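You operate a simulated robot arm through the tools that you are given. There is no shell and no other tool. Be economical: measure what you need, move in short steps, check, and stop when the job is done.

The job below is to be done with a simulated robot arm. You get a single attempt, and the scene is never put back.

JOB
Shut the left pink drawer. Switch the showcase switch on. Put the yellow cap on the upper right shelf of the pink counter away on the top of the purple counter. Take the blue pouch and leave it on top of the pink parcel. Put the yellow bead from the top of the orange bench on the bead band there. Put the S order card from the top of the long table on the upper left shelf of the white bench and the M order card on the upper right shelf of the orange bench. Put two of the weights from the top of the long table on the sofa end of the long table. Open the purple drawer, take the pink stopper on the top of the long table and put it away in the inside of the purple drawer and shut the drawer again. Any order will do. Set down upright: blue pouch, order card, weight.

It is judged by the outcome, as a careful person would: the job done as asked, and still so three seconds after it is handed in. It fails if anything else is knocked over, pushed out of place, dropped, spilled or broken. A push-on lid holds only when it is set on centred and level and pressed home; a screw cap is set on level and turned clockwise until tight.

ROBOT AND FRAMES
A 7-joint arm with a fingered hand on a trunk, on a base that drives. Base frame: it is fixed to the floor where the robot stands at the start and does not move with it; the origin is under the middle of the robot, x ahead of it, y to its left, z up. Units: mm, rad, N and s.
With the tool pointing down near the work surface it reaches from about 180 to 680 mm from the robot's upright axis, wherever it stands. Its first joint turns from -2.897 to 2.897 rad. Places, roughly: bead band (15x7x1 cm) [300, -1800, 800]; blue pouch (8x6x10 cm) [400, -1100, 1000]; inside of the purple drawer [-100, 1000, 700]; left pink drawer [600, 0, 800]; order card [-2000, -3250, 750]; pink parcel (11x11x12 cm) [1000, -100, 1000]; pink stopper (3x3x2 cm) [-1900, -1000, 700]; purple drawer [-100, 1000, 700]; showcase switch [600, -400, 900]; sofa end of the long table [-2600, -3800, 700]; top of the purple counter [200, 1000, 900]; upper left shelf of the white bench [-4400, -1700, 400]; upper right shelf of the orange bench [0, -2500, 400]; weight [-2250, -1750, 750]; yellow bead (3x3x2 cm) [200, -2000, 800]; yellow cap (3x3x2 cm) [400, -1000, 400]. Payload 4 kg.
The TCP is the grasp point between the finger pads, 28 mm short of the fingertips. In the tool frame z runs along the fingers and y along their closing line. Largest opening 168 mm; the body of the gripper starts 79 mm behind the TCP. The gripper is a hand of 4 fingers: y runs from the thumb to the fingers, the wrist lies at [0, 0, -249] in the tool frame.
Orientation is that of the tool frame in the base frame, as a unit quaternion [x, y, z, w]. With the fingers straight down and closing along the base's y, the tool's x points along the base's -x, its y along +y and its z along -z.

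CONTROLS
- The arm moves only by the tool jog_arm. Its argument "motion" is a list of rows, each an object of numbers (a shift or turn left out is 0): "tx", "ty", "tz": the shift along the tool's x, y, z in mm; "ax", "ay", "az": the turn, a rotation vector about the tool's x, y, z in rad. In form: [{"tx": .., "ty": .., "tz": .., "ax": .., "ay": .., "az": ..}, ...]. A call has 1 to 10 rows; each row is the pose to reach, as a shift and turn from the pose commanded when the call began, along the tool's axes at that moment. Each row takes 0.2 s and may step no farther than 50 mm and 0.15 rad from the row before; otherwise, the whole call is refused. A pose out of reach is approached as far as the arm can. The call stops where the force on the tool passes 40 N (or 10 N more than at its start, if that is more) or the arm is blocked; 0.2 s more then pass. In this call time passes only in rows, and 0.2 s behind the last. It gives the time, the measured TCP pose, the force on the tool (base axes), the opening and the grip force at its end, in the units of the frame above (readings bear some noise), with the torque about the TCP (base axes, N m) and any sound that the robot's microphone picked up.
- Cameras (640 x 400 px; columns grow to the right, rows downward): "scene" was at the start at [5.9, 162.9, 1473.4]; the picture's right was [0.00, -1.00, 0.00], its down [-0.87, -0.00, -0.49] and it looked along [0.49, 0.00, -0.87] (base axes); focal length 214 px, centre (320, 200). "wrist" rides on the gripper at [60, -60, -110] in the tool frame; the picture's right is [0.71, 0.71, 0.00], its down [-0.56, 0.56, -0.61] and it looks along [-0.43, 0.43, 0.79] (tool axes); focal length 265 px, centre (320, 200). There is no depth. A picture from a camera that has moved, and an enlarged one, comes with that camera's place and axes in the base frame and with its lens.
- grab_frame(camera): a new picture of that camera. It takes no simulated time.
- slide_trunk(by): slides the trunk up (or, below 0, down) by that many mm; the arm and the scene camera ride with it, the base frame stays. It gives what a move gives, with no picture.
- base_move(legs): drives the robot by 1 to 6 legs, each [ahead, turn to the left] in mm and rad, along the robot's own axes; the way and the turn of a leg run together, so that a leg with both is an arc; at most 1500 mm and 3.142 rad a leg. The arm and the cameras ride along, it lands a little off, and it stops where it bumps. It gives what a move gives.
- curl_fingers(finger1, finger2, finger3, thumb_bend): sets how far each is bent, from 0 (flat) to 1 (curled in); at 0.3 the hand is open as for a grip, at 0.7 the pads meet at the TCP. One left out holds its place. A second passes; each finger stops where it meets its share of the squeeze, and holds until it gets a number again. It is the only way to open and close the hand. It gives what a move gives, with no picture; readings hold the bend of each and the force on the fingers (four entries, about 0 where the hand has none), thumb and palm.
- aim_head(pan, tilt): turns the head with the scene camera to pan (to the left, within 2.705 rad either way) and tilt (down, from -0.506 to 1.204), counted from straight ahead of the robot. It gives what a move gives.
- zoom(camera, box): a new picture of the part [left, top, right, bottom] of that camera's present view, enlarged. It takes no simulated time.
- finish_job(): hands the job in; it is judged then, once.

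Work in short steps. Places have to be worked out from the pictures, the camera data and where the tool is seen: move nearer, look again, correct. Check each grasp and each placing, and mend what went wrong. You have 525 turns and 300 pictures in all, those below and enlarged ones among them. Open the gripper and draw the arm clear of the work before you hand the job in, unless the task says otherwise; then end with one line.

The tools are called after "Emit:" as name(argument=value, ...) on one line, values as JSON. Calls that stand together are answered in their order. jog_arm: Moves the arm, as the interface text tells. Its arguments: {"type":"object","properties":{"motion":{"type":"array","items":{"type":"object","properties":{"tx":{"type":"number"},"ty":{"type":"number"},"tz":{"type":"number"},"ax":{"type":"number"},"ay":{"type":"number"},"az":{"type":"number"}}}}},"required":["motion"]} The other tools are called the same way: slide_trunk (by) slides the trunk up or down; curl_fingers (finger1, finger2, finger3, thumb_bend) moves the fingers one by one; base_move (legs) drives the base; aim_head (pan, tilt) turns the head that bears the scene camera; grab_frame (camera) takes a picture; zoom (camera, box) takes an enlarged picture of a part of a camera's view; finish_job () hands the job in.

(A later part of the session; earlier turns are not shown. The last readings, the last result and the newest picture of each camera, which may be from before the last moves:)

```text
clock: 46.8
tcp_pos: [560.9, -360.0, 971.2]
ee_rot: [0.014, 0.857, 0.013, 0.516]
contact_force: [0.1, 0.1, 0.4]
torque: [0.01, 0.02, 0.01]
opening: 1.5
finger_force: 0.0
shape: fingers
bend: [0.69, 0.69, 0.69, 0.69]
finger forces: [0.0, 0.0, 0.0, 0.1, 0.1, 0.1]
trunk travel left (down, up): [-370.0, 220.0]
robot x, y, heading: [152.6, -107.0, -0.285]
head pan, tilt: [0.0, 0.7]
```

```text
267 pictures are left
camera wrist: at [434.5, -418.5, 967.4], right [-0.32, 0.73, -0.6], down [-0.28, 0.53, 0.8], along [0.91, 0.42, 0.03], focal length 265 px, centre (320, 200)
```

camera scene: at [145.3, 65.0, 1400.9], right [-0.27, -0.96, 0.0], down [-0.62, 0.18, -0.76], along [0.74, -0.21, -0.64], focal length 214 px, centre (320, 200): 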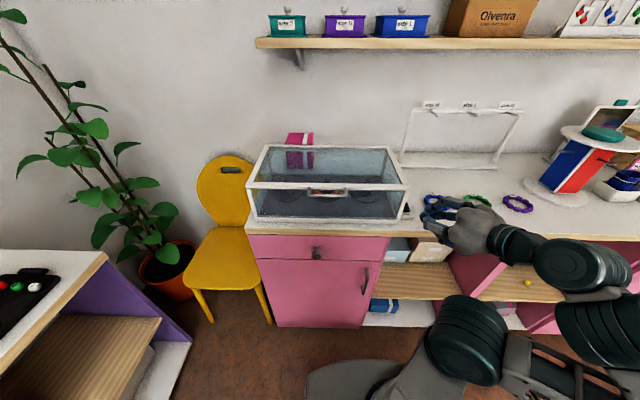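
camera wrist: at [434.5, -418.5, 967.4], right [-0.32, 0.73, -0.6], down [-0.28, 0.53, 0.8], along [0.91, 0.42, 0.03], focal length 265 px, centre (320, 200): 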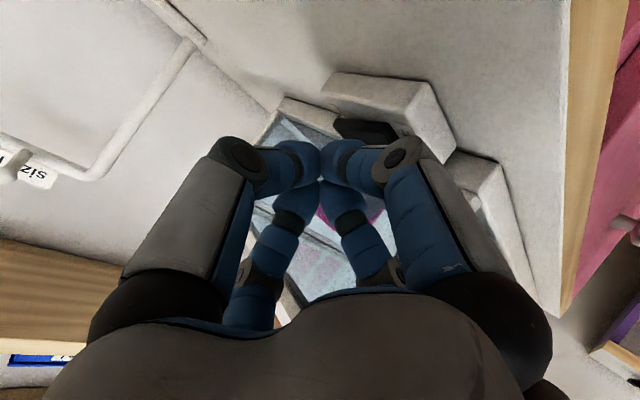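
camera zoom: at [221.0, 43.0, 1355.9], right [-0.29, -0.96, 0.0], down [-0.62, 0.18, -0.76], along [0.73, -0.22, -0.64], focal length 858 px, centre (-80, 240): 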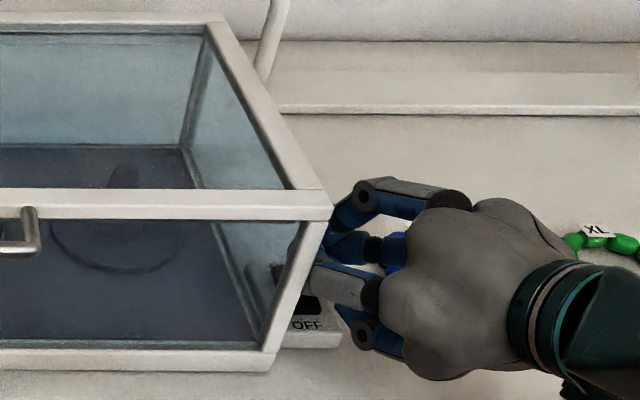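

No contact now; tip at about (586,-360,958). I lower in small steps.

Emit:
slide_trunk(by=-14)

Emit:
slide_trunk(by=-8)

Emit:
zoom(camera="scene", box=[370, 160, 450, 210])

Emit:
grab_frame(camera="wrist")

```text
clock: 47.5
tcp_pos: [560.3, -359.7, 958.1]
ee_rot: [0.014, 0.857, 0.013, 0.516]
contact_force: [-0.1, 0.2, -1.0]
torque: [0.0, 0.02, 0.0]
opening: 1.6
finger_force: 0.0
shape: fingers
bend: [0.69, 0.69, 0.69, 0.69]
finger forces: [0.1, 0.1, 0.0, 0.1, 0.1, 0.0]
trunk travel left (down, up): [-356.0, 234.0]
robot x, y, heading: [151.4, -107.8, -0.29]
head pan, tilt: [0.0, 0.7]
```

```text
clock: 48.0
tcp_pos: [560.2, -359.6, 952.0]
ee_rot: [0.015, 0.856, 0.012, 0.517]
contact_force: [-3.7, -0.1, 16.9]
torque: [0.04, 0.09, 0.03]
opening: 0.2
finger_force: 14.0
shape: fingers
bend: [0.71, 0.68, 0.69, 0.69]
finger forces: [27.9, 0.0, 0.0, 0.0, 0.0, 0.1]
trunk travel left (down, up): [-348.0, 242.0]
robot x, y, heading: [149.5, -106.1, -0.284]
head pan, tilt: [0.0, 0.7]
```

```text
8.00 times, centred on (410, 185) of scene
camera zoom: at [219.6, 43.6, 1334.1], right [-0.29, -0.96, 0.0], down [-0.62, 0.18, -0.77], along [0.73, -0.22, -0.64], focal length 1716 px, centre (-400, 320)
```

zoom: 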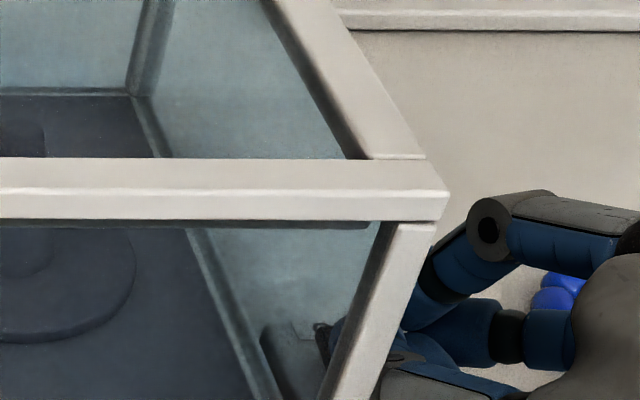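

```text
265 pictures are left
camera wrist: at [433.6, -418.4, 946.7], right [-0.32, 0.73, -0.6], down [-0.28, 0.53, 0.8], along [0.91, 0.42, 0.03], focal length 265 px, centre (320, 200)
```

wrist: 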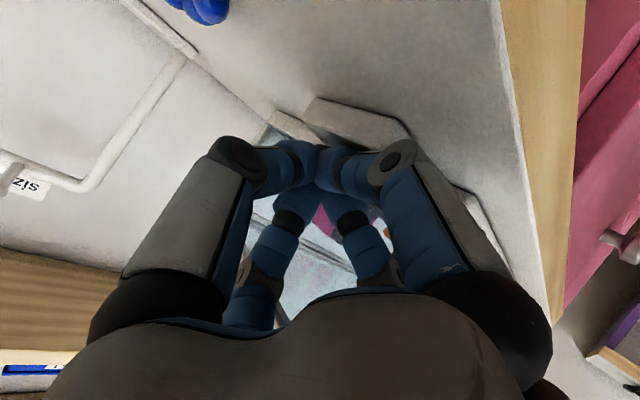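

Contact at 17 N. I press slightly more, then lift and look at the rocker.

Emit:
slide_trunk(by=-4)

Emit:
slide_trunk(by=45)

Emit:
zoom(camera="wrist", box=[280, 40, 480, 165])

Emit:
zoom(camera="scene", box=[340, 160, 460, 235])

```text
clock: 48.6
tcp_pos: [558.7, -360.1, 947.3]
ee_rot: [0.015, 0.855, 0.011, 0.518]
contact_force: [-7.9, -0.2, 26.8]
torque: [0.06, 0.41, 0.01]
opening: 0.0
finger_force: 15.6
shape: fingers
bend: [0.71, 0.68, 0.68, 0.68]
finger forces: [20.8, 9.1, 0.0, 0.1, 0.0, 0.1]
trunk travel left (down, up): [-344.0, 246.0]
robot x, y, heading: [153.2, -108.7, -0.292]
head pan, tilt: [0.0, 0.7]
```

```text
clock: 49.4
tcp_pos: [561.6, -359.1, 990.0]
ee_rot: [0.014, 0.856, 0.012, 0.516]
contact_force: [0.6, -0.4, 0.1]
torque: [-0.01, 0.01, 0.0]
opening: 0.8
finger_force: 0.3
shape: fingers
bend: [0.71, 0.68, 0.69, 0.68]
finger forces: [0.0, 0.0, 0.0, 0.0, 0.0, 0.0]
trunk travel left (down, up): [-389.0, 201.0]
robot x, y, heading: [155.3, -103.7, -0.286]
head pan, tilt: [0.0, 0.7]
```

```text
3.20 times, centred on (380, 102) of wrist
camera zoom: at [434.6, -418.6, 986.2], right [-0.32, 0.73, -0.6], down [-0.28, 0.53, 0.8], along [0.91, 0.42, 0.03], focal length 849 px, centre (128, 512)
```

zoom: 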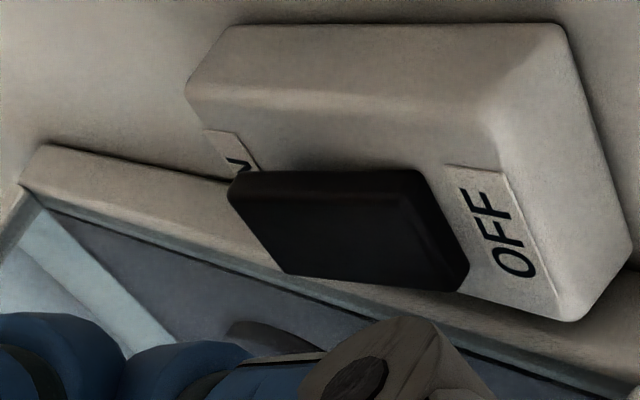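

```text
5.33 times, centred on (400, 198) of scene
camera zoom: at [221.1, 42.9, 1374.9], right [-0.29, -0.96, 0.0], down [-0.62, 0.18, -0.76], along [0.73, -0.22, -0.64], focal length 1144 px, centre (-107, 213)
```

zoom: 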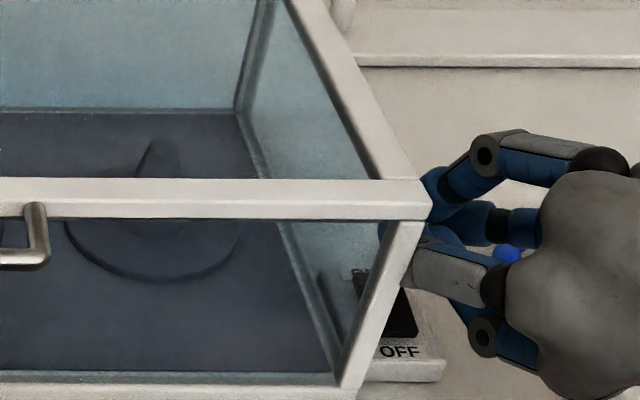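

Unclear from here; I raise and back off slightly to view the rocker well.

Emit:
slide_trunk(by=120)

Emit:
zoom(camera="wrist", box=[260, 0, 460, 125])

Emit:
zoom(camera="scene", box=[230, 160, 470, 310])

```text
clock: 50.9
tcp_pos: [560.5, -359.2, 1110.5]
ee_rot: [0.014, 0.857, 0.013, 0.516]
contact_force: [0.0, 0.8, 0.4]
torque: [-0.07, 0.02, 0.01]
opening: 0.2
finger_force: 0.1
shape: fingers
bend: [0.71, 0.68, 0.69, 0.68]
finger forces: [0.1, 0.0, 0.0, 0.0, 0.0, 0.1]
trunk travel left (down, up): [-509.0, 81.0]
robot x, y, heading: [150.1, -106.6, -0.286]
head pan, tilt: [0.0, 0.7]
```

```text
3.20 times, centred on (360, 62) of wrist
camera zoom: at [435.0, -418.3, 1106.5], right [-0.32, 0.73, -0.6], down [-0.28, 0.53, 0.8], along [0.9, 0.43, 0.03], focal length 849 px, centre (192, 640)
```

zoom: 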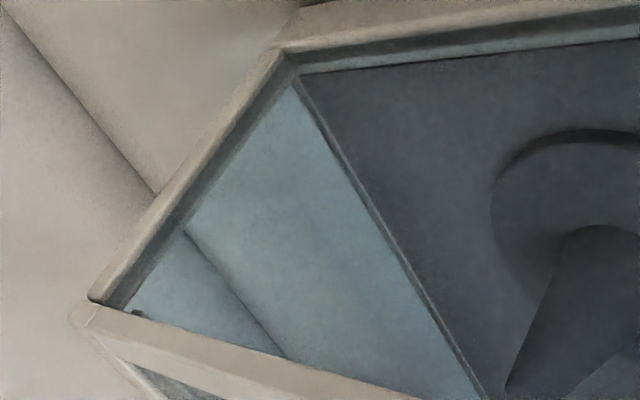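

```text
2.67 times, centred on (350, 235) of scene
camera zoom: at [220.8, 42.8, 1494.9], right [-0.29, -0.96, 0.0], down [-0.62, 0.18, -0.76], along [0.73, -0.22, -0.64], focal length 572 px, centre (240, 107)
```

zoom: 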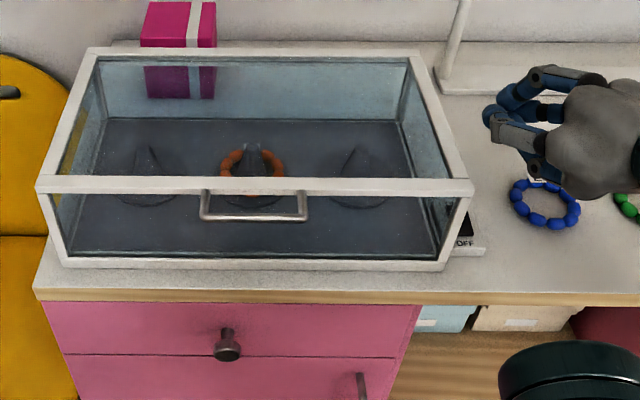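

I rotate the tool back to pointing down so the wrist camera can see the switch.

Emit:
jog_arm(motion=[{"ay": 0.15, "ty": -5}, {"ay": 0.3, "ty": -10}, {"ay": 0.45, "ty": -15}, {"ay": 0.6, "ty": -20}, {"ay": 0.75, "ty": -25}, {"ay": 0.9, "ty": -30}, {"ay": 1.08, "ty": -30}])

Emit:
jog_arm(motion=[{"ay": 0.15, "ty": -5}, {"ay": 0.3, "ty": -10}, {"ay": 0.45, "ty": -15}, {"ay": 0.6, "ty": -20}, {"ay": 0.75, "ty": -25}, {"ay": 0.9, "ty": -30}, {"ay": 1.04, "ty": -30}])

Emit:
grab_frame(camera="wrist")

```text
refused: row 7 steps farther than a row can; nothing moved
```

```text
clock: 52.5
tcp_pos: [574.8, -388.6, 1098.3]
ee_rot: [0.138, 0.988, 0.002, 0.069]
contact_force: [-7.4, 9.2, -0.5]
torque: [-0.77, -0.71, 0.08]
opening: 0.7
finger_force: 0.1
shape: fingers
bend: [0.71, 0.68, 0.69, 0.68]
finger forces: [0.1, 0.1, 0.0, 0.0, 0.0, 0.0]
out of reach, approached as far as the arm can: row 1, 2, 3, 4, 5, 6, 7
trunk travel left (down, up): [-509.0, 81.0]
robot x, y, heading: [154.9, -107.2, -0.292]
head pan, tilt: [0.0, 0.7]
```

```text
260 pictures are left
camera wrist: at [484.2, -427.6, 1197.2], right [-0.48, 0.87, -0.08], down [0.6, 0.39, 0.7], along [0.64, 0.29, -0.71], focal length 265 px, centre (320, 200)
```

wrist: 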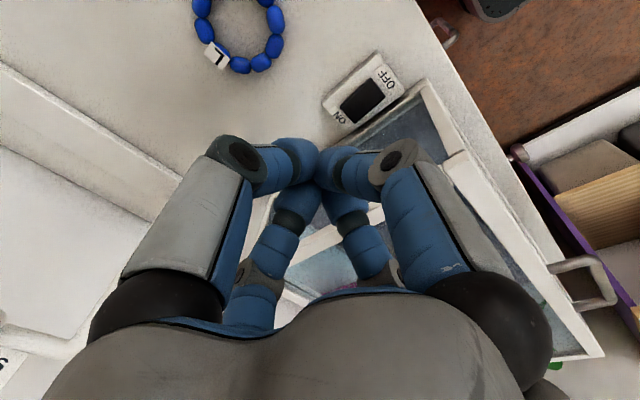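

Emit:
zoom(camera="wrist", box=[304, 50, 416, 120])

Emit:
grab_frame(camera="scene")

```text
5.71 times, centred on (360, 85) of wrist
camera zoom: at [484.2, -427.6, 1197.2], right [-0.48, 0.87, -0.08], down [0.6, 0.39, 0.7], along [0.64, 0.29, -0.71], focal length 1517 px, centre (91, 857)
```

zoom: 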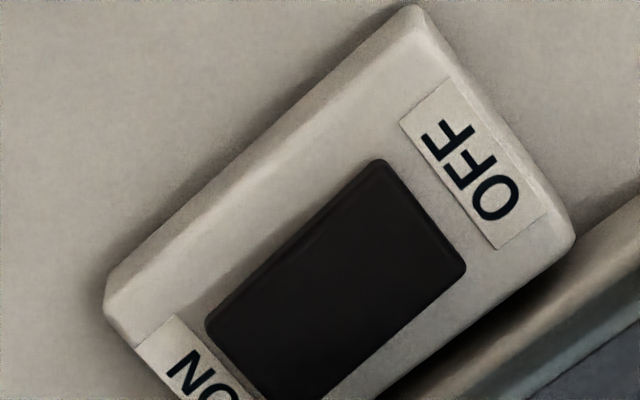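

```text
258 pictures are left
camera scene: at [216.3, 40.3, 1495.1], right [-0.29, -0.96, 0.0], down [-0.61, 0.19, -0.77], along [0.74, -0.22, -0.64], focal length 214 px, centre (320, 200)
```

scene: 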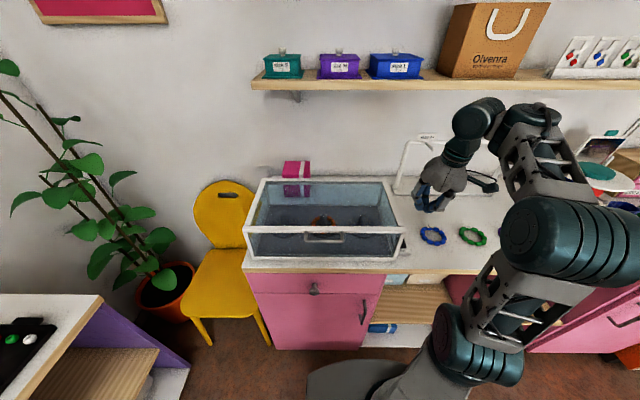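

Some force is acting on the arm, so I retreat it toward the robot.

Emit:
jog_arm(motion=[{"tx": 20}, {"tx": 45}, {"tx": 70}, {"tx": 100}])

Emit:
grab_frame(camera="wrist")

Emit:
grab_frame(camera="scene")

```text
clock: 53.5
tcp_pos: [470.1, -364.9, 1084.2]
ee_rot: [0.008, 0.998, 0.0, 0.064]
contact_force: [-0.2, -0.7, 0.2]
torque: [0.02, -0.01, -0.02]
opening: 0.5
finger_force: 0.1
shape: fingers
bend: [0.71, 0.68, 0.69, 0.68]
finger forces: [0.1, 0.1, 0.1, 0.0, 0.1, 0.0]
trunk travel left (down, up): [-509.0, 81.0]
robot x, y, heading: [150.7, -106.9, -0.29]
head pan, tilt: [0.0, 0.7]
```

```text
257 pictures are left
camera wrist: at [395.2, -424.4, 1184.9], right [-0.69, 0.72, -0.09], down [0.48, 0.55, 0.68], along [0.54, 0.43, -0.73], focal length 265 px, centre (320, 200)
```

wrist: 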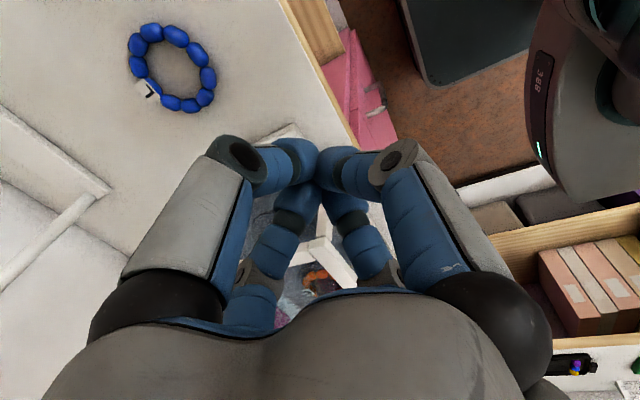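

```text
256 pictures are left
camera scene: at [220.7, 42.9, 1494.9], right [-0.29, -0.96, 0.0], down [-0.62, 0.18, -0.77], along [0.73, -0.22, -0.64], focal length 214 px, centre (320, 200)
```

scene: 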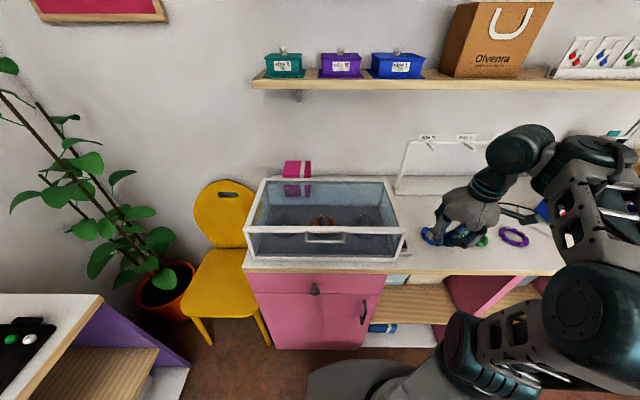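

Rack and bracelets look undisturbed. Zooming on the switch from the head camera.

Emit:
zoom(camera="scene", box=[380, 220, 428, 270])

```text
8.00 times, centred on (404, 245) of scene
camera zoom: at [220.7, 42.9, 1494.9], right [-0.29, -0.96, 0.0], down [-0.62, 0.18, -0.77], along [0.73, -0.22, -0.64], focal length 1716 px, centre (-352, -160)
```

zoom: 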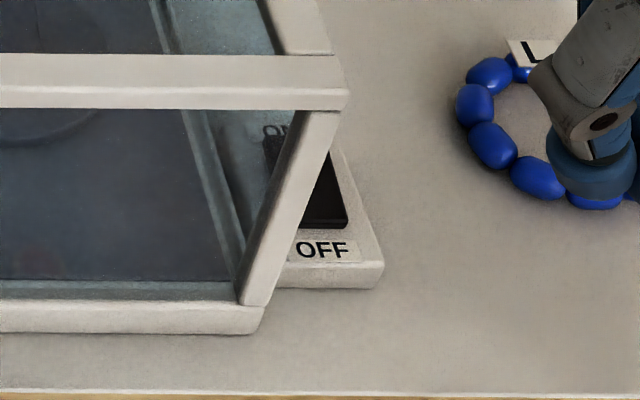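

I shift the hand 70 mm forward and up to look at the rocker with the wrist camera.

Emit:
jog_arm(motion=[{"tx": -35, "tz": -15}, {"tx": -70, "tz": -30}])

Emit:
zoom(camera="wrist", box=[250, 50, 390, 140])

```text
clock: 54.1
tcp_pos: [529.2, -372.3, 1105.5]
ee_rot: [0.008, 0.997, -0.019, 0.07]
contact_force: [0.2, -0.1, -0.2]
torque: [0.06, -0.07, 0.01]
opening: 0.7
finger_force: 0.2
shape: fingers
bend: [0.71, 0.68, 0.69, 0.68]
finger forces: [0.1, 0.1, 0.1, 0.0, 0.0, 0.0]
out of reach, approached as far as the arm can: row 1, 2
trunk travel left (down, up): [-509.0, 81.0]
robot x, y, heading: [150.4, -107.6, -0.292]
head pan, tilt: [0.0, 0.7]
```

```text
4.44 times, centred on (320, 95) of wrist
camera zoom: at [453.8, -428.3, 1208.6], right [-0.69, 0.72, -0.12], down [0.48, 0.57, 0.67], along [0.55, 0.4, -0.74], focal length 1180 px, centre (320, 667)
```

zoom: 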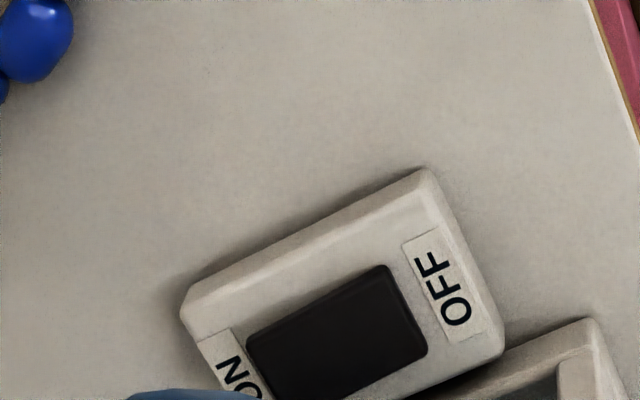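

Comparing corner heights, the ON end is still ~8 mm higher: not toggled; the fist must have pressed around the pivot. I tilt the hand forward again and will press about 20 mm further back.

Emit:
jog_arm(motion=[{"ay": -0.15}, {"ay": -0.3}, {"ay": -0.45}, {"ay": -0.6}, {"ay": -0.75}, {"ay": -0.9}])

```text
clock: 55.5
tcp_pos: [530.8, -371.9, 1107.2]
ee_rot: [0.007, 0.871, -0.003, 0.492]
contact_force: [-1.1, 1.4, 0.7]
torque: [-0.01, 0.01, 0.01]
opening: 0.9
finger_force: 0.1
shape: fingers
bend: [0.71, 0.68, 0.69, 0.68]
finger forces: [0.1, 0.0, 0.0, 0.1, 0.0, 0.1]
trunk travel left (down, up): [-509.0, 81.0]
robot x, y, heading: [150.1, -107.2, -0.29]
head pan, tilt: [0.0, 0.7]
```

Tip is at about (555,-372). I shift 20 mm left, then drive 48 mm ahead, all above the case height.

Emit:
jog_arm(motion=[{"ty": 10}, {"ty": 20}])

Emit:
base_move(legs=[[48, 0]])

```text
clock: 56.1
tcp_pos: [530.6, -352.5, 1108.6]
ee_rot: [0.007, 0.871, -0.003, 0.491]
contact_force: [-0.1, -0.2, -0.7]
torque: [0.02, 0.01, -0.02]
opening: 0.8
finger_force: 0.1
shape: fingers
bend: [0.71, 0.68, 0.69, 0.68]
finger forces: [0.0, 0.0, 0.1, 0.1, 0.1, 0.0]
trunk travel left (down, up): [-509.0, 81.0]
robot x, y, heading: [150.1, -103.4, -0.285]
head pan, tilt: [0.0, 0.7]
```

```text
clock: 57.0
tcp_pos: [577.3, -363.9, 1107.8]
ee_rot: [0.007, 0.871, -0.002, 0.491]
contact_force: [0.3, -0.3, 0.9]
torque: [-0.01, -0.01, 0.03]
opening: 0.9
finger_force: 0.1
shape: fingers
bend: [0.71, 0.68, 0.69, 0.68]
finger forces: [0.0, 0.0, 0.0, 0.1, 0.1, 0.0]
trunk travel left (down, up): [-509.0, 81.0]
robot x, y, heading: [192.7, -118.4, -0.286]
head pan, tilt: [0.0, 0.7]
```

Lower toward the rocker in steps.

Emit:
slide_trunk(by=-110)

Emit:
grab_frame(camera="wrist")

Emit:
slide_trunk(by=-40)

Emit:
slide_trunk(by=-10)

```text
clock: 58.5
tcp_pos: [576.1, -365.9, 997.7]
ee_rot: [0.006, 0.872, -0.002, 0.49]
contact_force: [-1.7, -5.8, -1.5]
torque: [-0.05, -0.06, 0.2]
opening: 0.7
finger_force: 3.0
shape: fingers
bend: [0.71, 0.69, 0.69, 0.68]
finger forces: [0.0, 5.6, 0.0, 0.0, 0.0, 0.1]
trunk travel left (down, up): [-399.0, 191.0]
robot x, y, heading: [194.3, -120.5, -0.29]
head pan, tilt: [0.0, 0.7]
```

```text
253 pictures are left
camera wrist: at [449.9, -424.2, 1002.2], right [-0.36, 0.71, -0.6], down [-0.23, 0.56, 0.8], along [0.91, 0.42, -0.04], focal length 265 px, centre (320, 200)
```

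wrist: 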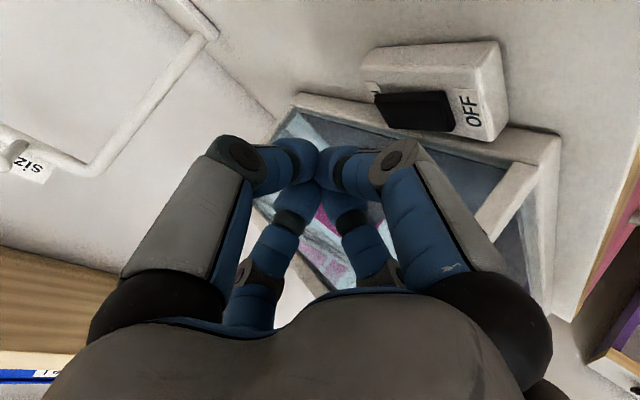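

```text
clock: 59.3
tcp_pos: [576.8, -365.6, 956.2]
ee_rot: [0.006, 0.872, -0.001, 0.49]
contact_force: [-1.7, -5.4, -2.2]
torque: [-0.06, -0.06, 0.17]
opening: 0.9
finger_force: 2.6
shape: fingers
bend: [0.71, 0.69, 0.69, 0.68]
finger forces: [0.1, 6.3, 0.1, 0.0, 0.0, 0.0]
trunk travel left (down, up): [-359.0, 231.0]
robot x, y, heading: [194.7, -123.1, -0.295]
head pan, tilt: [0.0, 0.7]
```

```text
clock: 59.9
tcp_pos: [576.2, -364.9, 950.3]
ee_rot: [0.007, 0.869, -0.004, 0.495]
contact_force: [-2.3, -8.6, 21.8]
torque: [0.21, 0.03, 0.17]
opening: 0.2
finger_force: 14.9
shape: fingers
bend: [0.71, 0.68, 0.69, 0.68]
finger forces: [14.0, 15.7, 0.0, 0.1, 0.0, 0.0]
trunk travel left (down, up): [-349.0, 241.0]
robot x, y, heading: [194.2, -119.0, -0.292]
head pan, tilt: [0.0, 0.7]
```

Contact 22 N with slight rub on the case. A little more pressing.

Emit:
slide_trunk(by=-5)

Emit:
slide_trunk(by=-4)

Emit:
grab_frame(camera="wrist")

```text
clock: 60.4
tcp_pos: [575.7, -367.1, 947.1]
ee_rot: [0.007, 0.868, -0.005, 0.496]
contact_force: [-7.4, -12.7, 33.5]
torque: [0.07, 0.52, 0.18]
opening: 1.7
finger_force: 21.0
shape: fingers
bend: [0.72, 0.68, 0.67, 0.68]
finger forces: [28.8, 13.3, 0.0, 0.0, 0.0, 0.0]
trunk travel left (down, up): [-344.0, 246.0]
robot x, y, heading: [193.6, -116.4, -0.294]
head pan, tilt: [0.0, 0.7]
```

```text
clock: 60.9
tcp_pos: [575.8, -368.6, 945.4]
ee_rot: [0.007, 0.867, -0.008, 0.499]
contact_force: [-6.0, -2.6, 15.0]
torque: [-0.01, 0.78, 0.14]
opening: 1.4
finger_force: 7.4
shape: fingers
bend: [0.72, 0.68, 0.67, 0.68]
finger forces: [16.0, 0.0, 0.0, 0.0, 0.0, 0.0]
trunk travel left (down, up): [-341.0, 249.0]
robot x, y, heading: [195.0, -117.5, -0.294]
head pan, tilt: [0.0, 0.7]
stopped: the force on the tool passed its limit at 49 N (the readings are from after the stop); the commanded pose is now the measured one
```

```text
252 pictures are left
camera wrist: at [449.5, -425.9, 949.5], right [-0.34, 0.71, -0.62], down [-0.24, 0.57, 0.79], along [0.91, 0.42, -0.02], focal length 265 px, centre (320, 200)
```

wrist: 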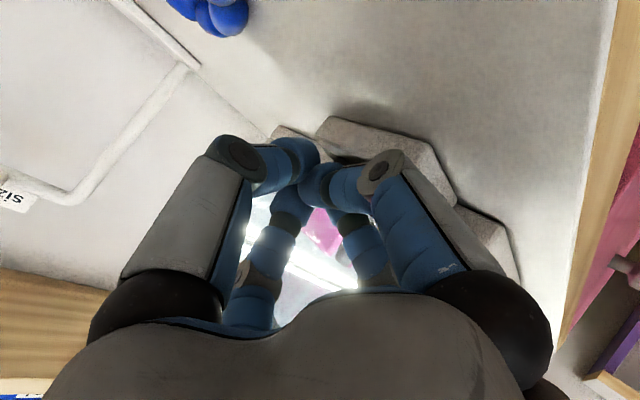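

The showcase interior lit up — the switch is on. I raise out straight and verify.

Emit:
slide_trunk(by=160)

Emit:
grab_frame(camera="scene")

```text
clock: 62.7
tcp_pos: [577.0, -369.5, 1103.7]
ee_rot: [0.007, 0.868, -0.006, 0.496]
contact_force: [-3.6, -8.3, -2.4]
torque: [-0.01, -0.08, 0.36]
opening: 1.6
finger_force: 5.1
shape: fingers
bend: [0.73, 0.69, 0.67, 0.68]
finger forces: [0.0, 10.6, 0.0, 0.1, 0.1, 0.1]
trunk travel left (down, up): [-501.0, 89.0]
robot x, y, heading: [198.5, -120.1, -0.289]
head pan, tilt: [0.0, 0.7]
```

```text
251 pictures are left
camera scene: at [266.2, 27.5, 1486.9], right [-0.29, -0.96, 0.0], down [-0.62, 0.19, -0.76], along [0.73, -0.22, -0.64], focal length 214 px, centre (320, 200)
```

scene: 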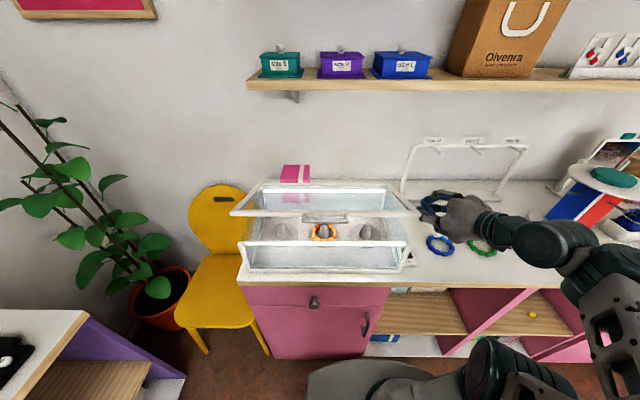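

My finger caught the hinged lid's rim and lifted it. I lower back so it closes, then shift right before rising.

Emit:
slide_trunk(by=-70)

Emit:
slide_trunk(by=-50)

Emit:
grab_frame(camera="scene")

```text
clock: 63.8
tcp_pos: [575.1, -369.2, 1032.2]
ee_rot: [0.008, 0.869, -0.006, 0.495]
contact_force: [-3.7, -9.7, -3.7]
torque: [-0.05, -0.15, 0.42]
opening: 1.6
finger_force: 5.2
shape: fingers
bend: [0.73, 0.69, 0.67, 0.68]
finger forces: [0.0, 10.5, 0.1, 0.0, 0.1, 0.0]
trunk travel left (down, up): [-431.0, 159.0]
robot x, y, heading: [192.5, -118.4, -0.288]
head pan, tilt: [0.0, 0.7]
```

```text
clock: 64.7
tcp_pos: [577.7, -366.4, 983.1]
ee_rot: [0.006, 0.868, -0.006, 0.496]
contact_force: [-0.9, -3.4, -0.4]
torque: [-0.05, -0.01, 0.08]
opening: 1.2
finger_force: 1.8
shape: fingers
bend: [0.73, 0.68, 0.67, 0.68]
finger forces: [0.0, 2.9, 0.0, 0.0, 0.0, 0.0]
trunk travel left (down, up): [-381.0, 209.0]
robot x, y, heading: [196.1, -118.0, -0.286]
head pan, tilt: [0.0, 0.7]
```

```text
250 pictures are left
camera scene: at [266.2, 28.8, 1366.7], right [-0.29, -0.96, 0.0], down [-0.62, 0.18, -0.76], along [0.73, -0.22, -0.64], focal length 214 px, centre (320, 200)
```

scene: 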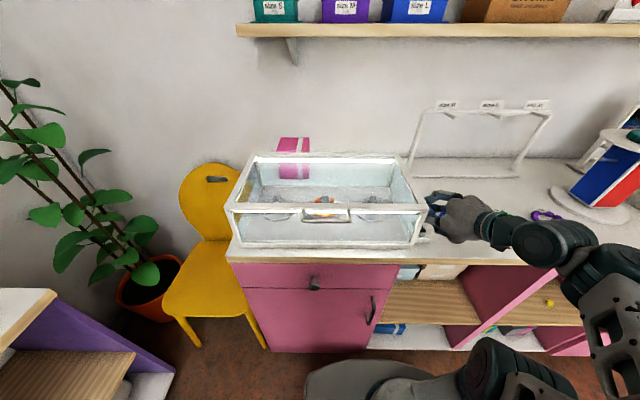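

Lid is closed and lit. Move the hand right away from the case.

Emit:
jog_arm(motion=[{"ty": -10}, {"ty": -20}, {"ty": -30}])

Emit:
base_move(legs=[[0, -0.05]])

Emit:
zoom(camera="scene", box=[200, 120, 520, 320])

```text
clock: 65.5
tcp_pos: [577.1, -398.3, 982.5]
ee_rot: [0.006, 0.868, -0.006, 0.496]
contact_force: [0.8, -0.8, -0.5]
torque: [-0.01, -0.01, -0.01]
opening: 1.4
finger_force: 0.1
shape: fingers
bend: [0.73, 0.68, 0.67, 0.68]
finger forces: [0.0, 0.0, 0.0, 0.0, 0.0, 0.0]
trunk travel left (down, up): [-381.0, 209.0]
robot x, y, heading: [196.8, -119.3, -0.296]
head pan, tilt: [0.0, 0.7]
```

```text
clock: 66.3
tcp_pos: [562.2, -416.7, 982.9]
ee_rot: [0.028, 0.868, -0.019, 0.495]
contact_force: [0.0, 0.0, 0.3]
torque: [-0.01, -0.02, -0.02]
opening: 1.2
finger_force: 0.0
shape: fingers
bend: [0.73, 0.68, 0.67, 0.68]
finger forces: [0.0, 0.0, 0.0, 0.0, 0.0, 0.1]
trunk travel left (down, up): [-381.0, 209.0]
robot x, y, heading: [200.4, -116.0, -0.339]
head pan, tilt: [0.0, 0.7]
```

```text
2.00 times, centred on (360, 220) of scene
camera zoom: at [273.7, 25.5, 1366.8], right [-0.33, -0.94, 0.0], down [-0.61, 0.22, -0.77], along [0.72, -0.26, -0.64], focal length 429 px, centre (240, 160)
```

zoom: 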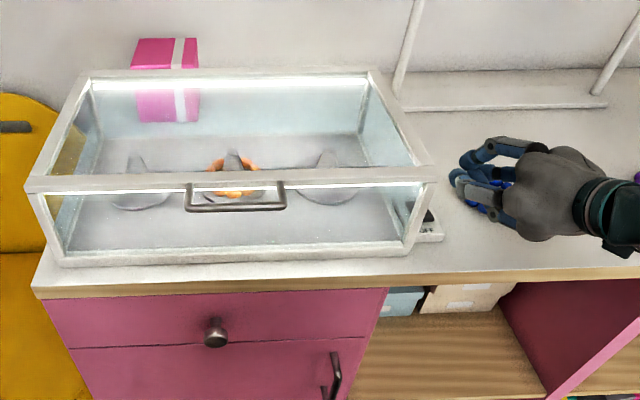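

Switch on, lid closed, drawer shut. I raise, back off and travel along the counter to the right, toward the pouch.

Emit:
slide_trunk(by=180)

Emit:
base_move(legs=[[-100, 0], [0, -1.5], [850, 0], [0, 1.55]])

Emit:
aim_head(pan=-0.2, tilt=0.6)

Emit:
grab_frame(camera="scene")

```text
clock: 68.3
tcp_pos: [563.7, -416.3, 1163.6]
ee_rot: [0.027, 0.868, -0.018, 0.496]
contact_force: [0.0, -1.1, 0.3]
torque: [-0.02, -0.01, -0.01]
opening: 1.2
finger_force: 0.1
shape: fingers
bend: [0.73, 0.68, 0.67, 0.68]
finger forces: [0.1, 0.0, 0.1, 0.0, 0.1, 0.1]
trunk travel left (down, up): [-561.0, 29.0]
robot x, y, heading: [199.9, -116.3, -0.34]
head pan, tilt: [0.0, 0.7]
```

```text
clock: 80.9
tcp_pos: [237.1, -1191.4, 1163.5]
ee_rot: [0.024, 0.868, -0.016, 0.496]
contact_force: [-0.5, 0.0, -0.1]
torque: [0.01, 0.0, 0.0]
opening: 1.5
finger_force: 0.1
shape: fingers
bend: [0.73, 0.68, 0.68, 0.68]
finger forces: [0.0, 0.0, 0.0, 0.1, 0.0, 0.1]
trunk travel left (down, up): [-561.0, 29.0]
robot x, y, heading: [-135.1, -895.8, -0.329]
head pan, tilt: [0.0, 0.7]
```

```text
clock: 81.7
tcp_pos: [236.3, -1193.0, 1163.0]
ee_rot: [0.023, 0.868, -0.016, 0.495]
contact_force: [-0.3, 1.6, 0.0]
torque: [0.01, 0.02, 0.01]
opening: 1.5
finger_force: 0.1
shape: fingers
bend: [0.73, 0.68, 0.68, 0.68]
finger forces: [0.1, 0.1, 0.0, 0.1, 0.0, 0.1]
trunk travel left (down, up): [-561.0, 29.0]
robot x, y, heading: [-129.4, -901.7, -0.336]
head pan, tilt: [-0.201, 0.6]
```

```text
248 pictures are left
camera scene: at [-59.9, -771.1, 1555.4], right [-0.51, -0.86, 0.0], down [-0.49, 0.29, -0.82], along [0.71, -0.42, -0.57], focal length 214 px, centre (320, 200)
```

scene: 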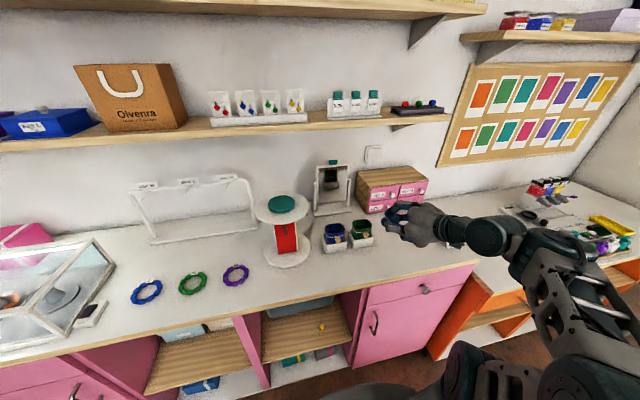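

Emit:
zoom(camera="scene", box=[250, 150, 410, 250])

```text
4.00 times, centred on (330, 200) of scene
camera zoom: at [-59.9, -771.1, 1555.4], right [-0.51, -0.86, 0.0], down [-0.49, 0.29, -0.82], along [0.71, -0.42, -0.57], focal length 858 px, centre (280, 200)
```

zoom: 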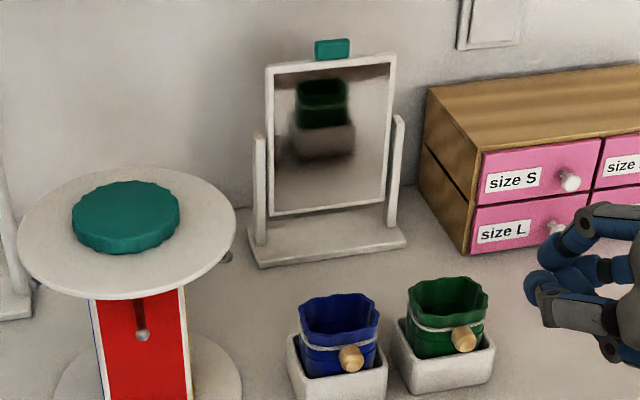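

The blue pouch stands in a white holder at about (450,-1142), rim near z 990. The four fingers form a cross (thumb/finger2 on ±y, fingers 1/3 on ±x), so I'll grasp it at ~0.5 rad tilt. First set the orientation and open the hand.

Emit:
jog_arm(motion=[{"ay": 0.13, "tz": -10}, {"ay": 0.26, "tz": -15}, {"ay": 0.4, "tz": -20}, {"ay": 0.53, "tz": -20}])

Emit:
curl_fingers(finger1=0.36, finger2=0.36, finger3=0.36, thumb_bend=0.36)

Emit:
grab_frame(camera="wrist")

```text
clock: 82.7
tcp_pos: [219.8, -1191.8, 1173.4]
ee_rot: [0.028, 0.967, -0.01, 0.251]
contact_force: [0.7, -0.1, -0.2]
torque: [0.01, -0.01, -0.01]
opening: 1.2
finger_force: 0.1
shape: fingers
bend: [0.73, 0.68, 0.68, 0.68]
finger forces: [0.1, 0.0, 0.0, 0.0, 0.1, 0.1]
trunk travel left (down, up): [-561.0, 29.0]
robot x, y, heading: [-128.0, -900.9, -0.331]
head pan, tilt: [-0.201, 0.6]
```

```text
clock: 83.7
tcp_pos: [221.3, -1192.3, 1172.2]
ee_rot: [0.028, 0.967, -0.01, 0.252]
contact_force: [-0.1, 0.4, 0.7]
torque: [-0.02, -0.04, 0.01]
opening: 99.5
finger_force: 0.1
shape: fingers
bend: [0.36, 0.36, 0.36, 0.36]
finger forces: [0.1, 0.0, 0.0, 0.1, 0.0, 0.0]
trunk travel left (down, up): [-561.0, 29.0]
robot x, y, heading: [-134.4, -897.1, -0.329]
head pan, tilt: [-0.201, 0.6]
```

```text
246 pictures are left
camera wrist: at [110.2, -1245.6, 1239.8], right [-0.58, 0.74, -0.35], down [0.22, 0.55, 0.81], along [0.79, 0.39, -0.48], focal length 265 px, centre (320, 200)
```

wrist: 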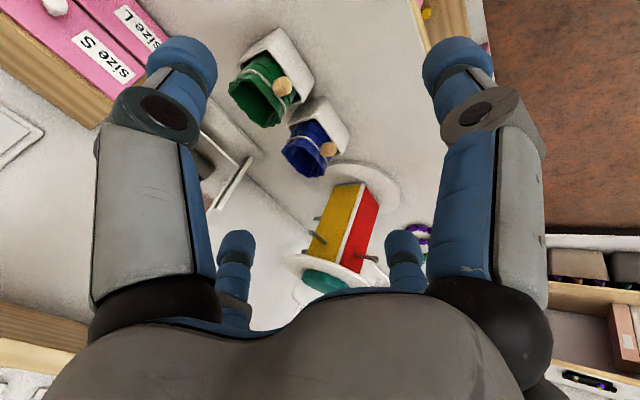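

Pouch centre about (444,-1137). I yaw to the counter's direction and hover above it.

Emit:
jog_arm(motion=[{"tx": -27, "ty": 11, "tz": 27, "ax": 0.018, "az": 0.032}, {"tx": -54, "ty": 23, "tz": 54, "ax": 0.036, "az": 0.064}, {"tx": -81, "ty": 34, "tz": 80, "ax": 0.053, "az": 0.096}, {"tx": -107, "ty": 45, "tz": 107, "ax": 0.071, "az": 0.128}, {"tx": -134, "ty": 57, "tz": 134, "ax": 0.089, "az": 0.16}, {"tx": -161, "ty": 68, "tz": 161, "ax": 0.107, "az": 0.192}])

Emit:
grab_frame(camera="wrist")

Emit:
zoom(camera="scene", box=[240, 120, 480, 270])

```text
clock: 85.1
tcp_pos: [442.3, -1136.0, 1109.2]
ee_rot: [0.134, 0.958, -0.037, 0.25]
contact_force: [-0.4, 0.4, -0.3]
torque: [0.0, -0.02, -0.03]
opening: 99.5
finger_force: 0.0
shape: fingers
bend: [0.36, 0.36, 0.36, 0.36]
finger forces: [0.1, 0.0, 0.0, 0.1, 0.1, 0.1]
trunk travel left (down, up): [-561.0, 29.0]
robot x, y, heading: [-133.0, -897.3, -0.329]
head pan, tilt: [-0.201, 0.6]
```

```text
245 pictures are left
camera wrist: at [323.6, -1163.6, 1175.7], right [-0.4, 0.85, -0.35], down [0.33, 0.49, 0.81], along [0.85, 0.21, -0.48], focal length 265 px, centre (320, 200)
```

wrist: 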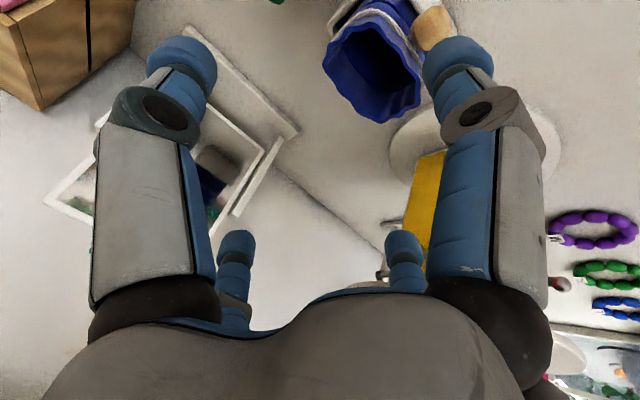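

```text
2.67 times, centred on (360, 195) of scene
camera zoom: at [-59.2, -770.7, 1555.3], right [-0.51, -0.86, 0.0], down [-0.49, 0.29, -0.82], along [0.71, -0.42, -0.57], focal length 572 px, centre (213, 213)
```

zoom: 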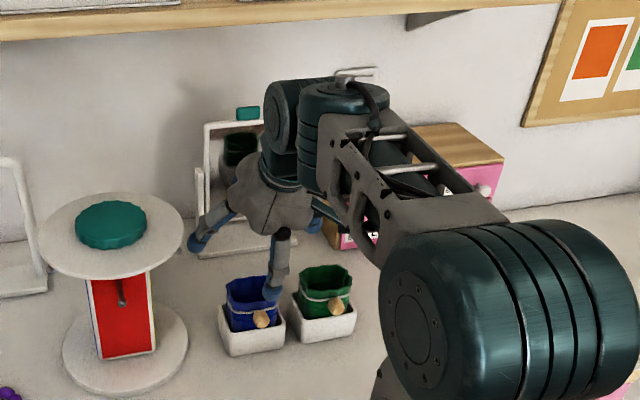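

The rim ray confirms the centre at (442,-1135,990). Finger1 would hit the pouch's front toggle with this tilt, so I flatten finger1 out of the way and check.

Emit:
curl_fingers(finger1=0.0)

Emit:
grab_frame(camera="wrist")

Emit:
zoom(camera="scene", box=[280, 150, 440, 250])

```text
clock: 86.1
tcp_pos: [440.8, -1135.7, 1108.4]
ee_rot: [0.133, 0.959, -0.037, 0.249]
contact_force: [0.1, -0.3, -0.2]
torque: [0.02, -0.04, 0.03]
opening: 136.8
finger_force: 0.0
shape: fingers
bend: [0.0, 0.36, 0.36, 0.36]
finger forces: [0.0, 0.1, 0.1, 0.1, 0.1, 0.0]
trunk travel left (down, up): [-561.0, 29.0]
robot x, y, heading: [-133.9, -899.7, -0.329]
head pan, tilt: [-0.201, 0.6]
```

```text
243 pictures are left
camera wrist: at [322.7, -1164.0, 1175.9], right [-0.4, 0.85, -0.35], down [0.33, 0.49, 0.81], along [0.85, 0.21, -0.48], focal length 265 px, centre (320, 200)
```

wrist: 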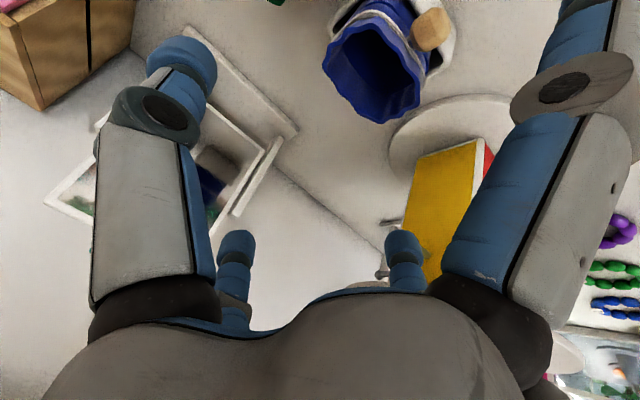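

```text
4.00 times, centred on (360, 200) of scene
camera zoom: at [-59.8, -771.1, 1555.4], right [-0.51, -0.86, 0.0], down [-0.49, 0.29, -0.83], along [0.71, -0.42, -0.56], focal length 858 px, centre (160, 200)
```

zoom: 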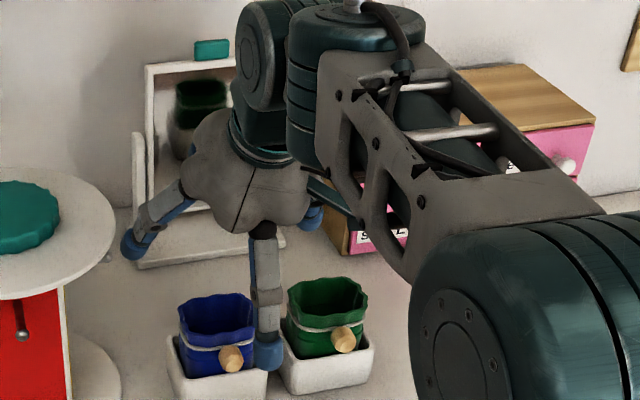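

Finger1 straight hangs low near the counter. I test curling it fully into the palm instead.

Emit:
curl_fingers(finger1=1.0)

Emit:
grab_frame(camera="wrist")

Emit:
zoom(camera="scene", box=[280, 150, 440, 250])

```text
clock: 87.1
tcp_pos: [441.9, -1135.8, 1109.0]
ee_rot: [0.134, 0.959, -0.037, 0.249]
contact_force: [0.0, 0.2, 0.0]
torque: [0.02, 0.02, 0.0]
opening: 90.5
finger_force: 0.1
shape: fingers
bend: [1.0, 0.36, 0.36, 0.36]
finger forces: [0.0, 0.1, 0.0, 0.1, 0.1, 0.0]
trunk travel left (down, up): [-561.0, 29.0]
robot x, y, heading: [-127.6, -898.8, -0.332]
head pan, tilt: [-0.201, 0.6]
```

```text
241 pictures are left
camera wrist: at [322.7, -1164.0, 1175.9], right [-0.4, 0.85, -0.35], down [0.33, 0.49, 0.81], along [0.85, 0.21, -0.48], focal length 265 px, centre (320, 200)
```

wrist: 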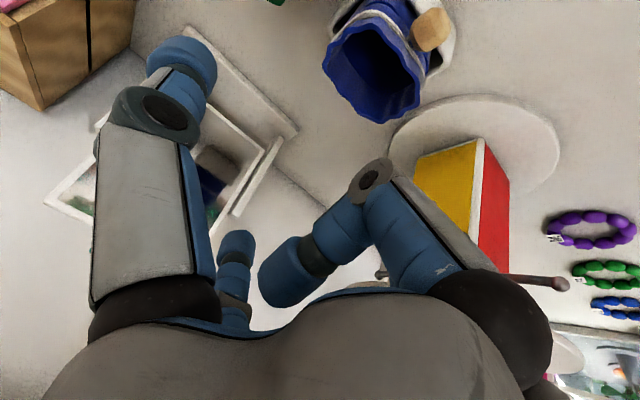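

```text
4.00 times, centred on (360, 200) of scene
camera zoom: at [-59.8, -771.1, 1555.4], right [-0.51, -0.86, 0.0], down [-0.49, 0.29, -0.83], along [0.71, -0.42, -0.56], focal length 858 px, centre (160, 200)
```

zoom: 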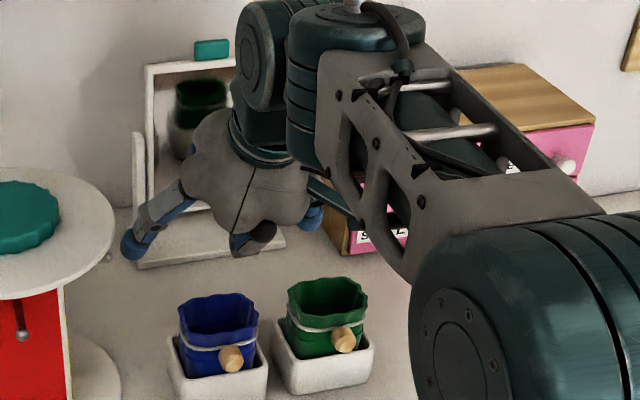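

Finger1 tucks neatly into the palm. I descend vertically most of the way with thumb and finger2 straddling the pouch.

Emit:
jog_arm(motion=[{"tx": 20, "tz": 35}, {"tx": 39, "tz": 70}, {"tx": 46, "tz": 82}])

Emit:
grab_frame(camera="wrist")

Emit:
zoom(camera="scene", box=[280, 170, 440, 270])

```text
clock: 87.9
tcp_pos: [442.4, -1134.2, 1015.4]
ee_rot: [0.135, 0.958, -0.037, 0.249]
contact_force: [0.1, -0.5, -0.1]
torque: [0.02, 0.0, 0.01]
opening: 90.8
finger_force: 0.5
shape: fingers
bend: [1.0, 0.36, 0.36, 0.36]
finger forces: [0.0, 0.1, 0.0, 0.0, 0.2, 0.1]
trunk travel left (down, up): [-561.0, 29.0]
robot x, y, heading: [-134.1, -895.8, -0.33]
head pan, tilt: [-0.201, 0.6]
```

```text
239 pictures are left
camera wrist: at [323.3, -1163.3, 1081.8], right [-0.4, 0.85, -0.35], down [0.33, 0.49, 0.81], along [0.85, 0.21, -0.48], focal length 265 px, centre (320, 200)
```

wrist: 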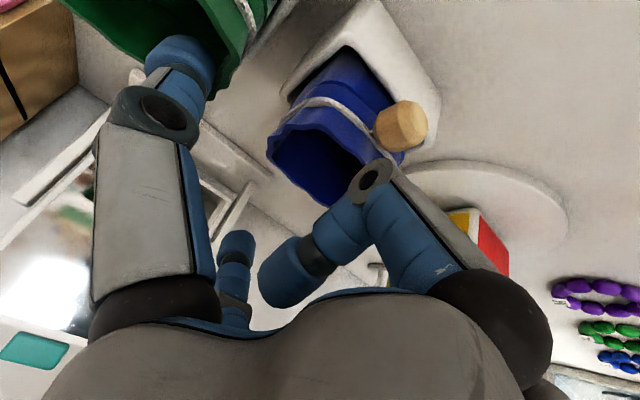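

```text
4.00 times, centred on (360, 220) of scene
camera zoom: at [-59.4, -771.4, 1555.4], right [-0.51, -0.86, 0.0], down [-0.49, 0.29, -0.82], along [0.71, -0.42, -0.57], focal length 858 px, centre (160, 120)
```

zoom: 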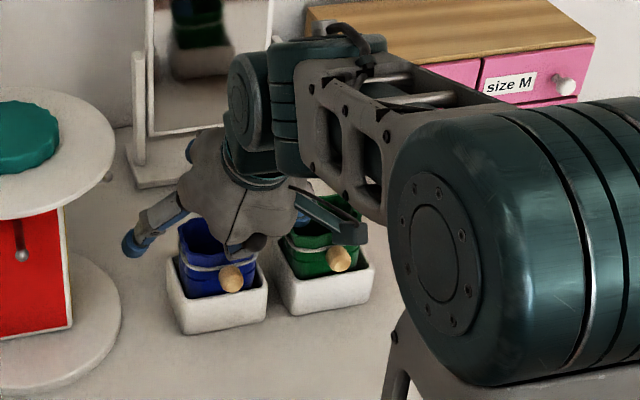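

Alignment still good. I narrow the thumb a touch to clear the green pouch, then descend to z≈972.

Emit:
curl_fingers(thumb_bend=0.375)

Emit:
jog_arm(motion=[{"tx": 7, "tz": 12.5}, {"tx": 14, "tz": 25}, {"tx": 21, "tz": 37.5}])

Emit:
grab_frame(camera="wrist")

```text
clock: 88.9
tcp_pos: [440.9, -1134.3, 1016.0]
ee_rot: [0.134, 0.959, -0.037, 0.248]
contact_force: [-0.1, -1.1, -0.2]
torque: [-0.02, 0.02, -0.02]
opening: 90.1
finger_force: 0.2
shape: fingers
bend: [1.0, 0.36, 0.36, 0.37]
finger forces: [0.1, 0.0, 0.1, 0.0, 0.2, 0.1]
trunk travel left (down, up): [-561.0, 29.0]
robot x, y, heading: [-130.6, -898.1, -0.335]
head pan, tilt: [-0.201, 0.6]
```

```text
clock: 89.7
tcp_pos: [446.9, -1143.5, 986.9]
ee_rot: [0.136, 0.955, -0.04, 0.26]
contact_force: [-5.7, -5.6, 25.1]
torque: [0.41, 0.97, 0.36]
opening: 94.9
finger_force: 12.8
shape: fingers
bend: [1.0, 0.36, 0.36, 0.37]
finger forces: [26.7, 0.0, 0.1, 0.0, 0.1, 0.0]
trunk travel left (down, up): [-561.0, 29.0]
robot x, y, heading: [-134.9, -899.3, -0.335]
head pan, tilt: [-0.201, 0.6]
stopped in row 3: the force on the tool passed its limit at 44 N (the readings are from after the stop); the commanded pose is now the measured one
```

```text
237 pictures are left
camera wrist: at [324.3, -1170.2, 1051.5], right [-0.39, 0.85, -0.36], down [0.32, 0.49, 0.81], along [0.87, 0.2, -0.46], focal length 265 px, centre (320, 200)
```

wrist: 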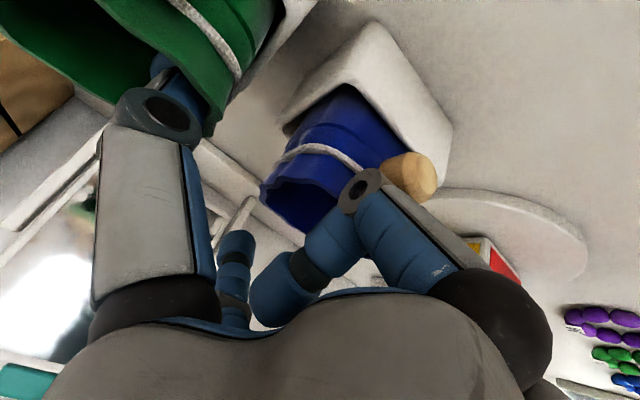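

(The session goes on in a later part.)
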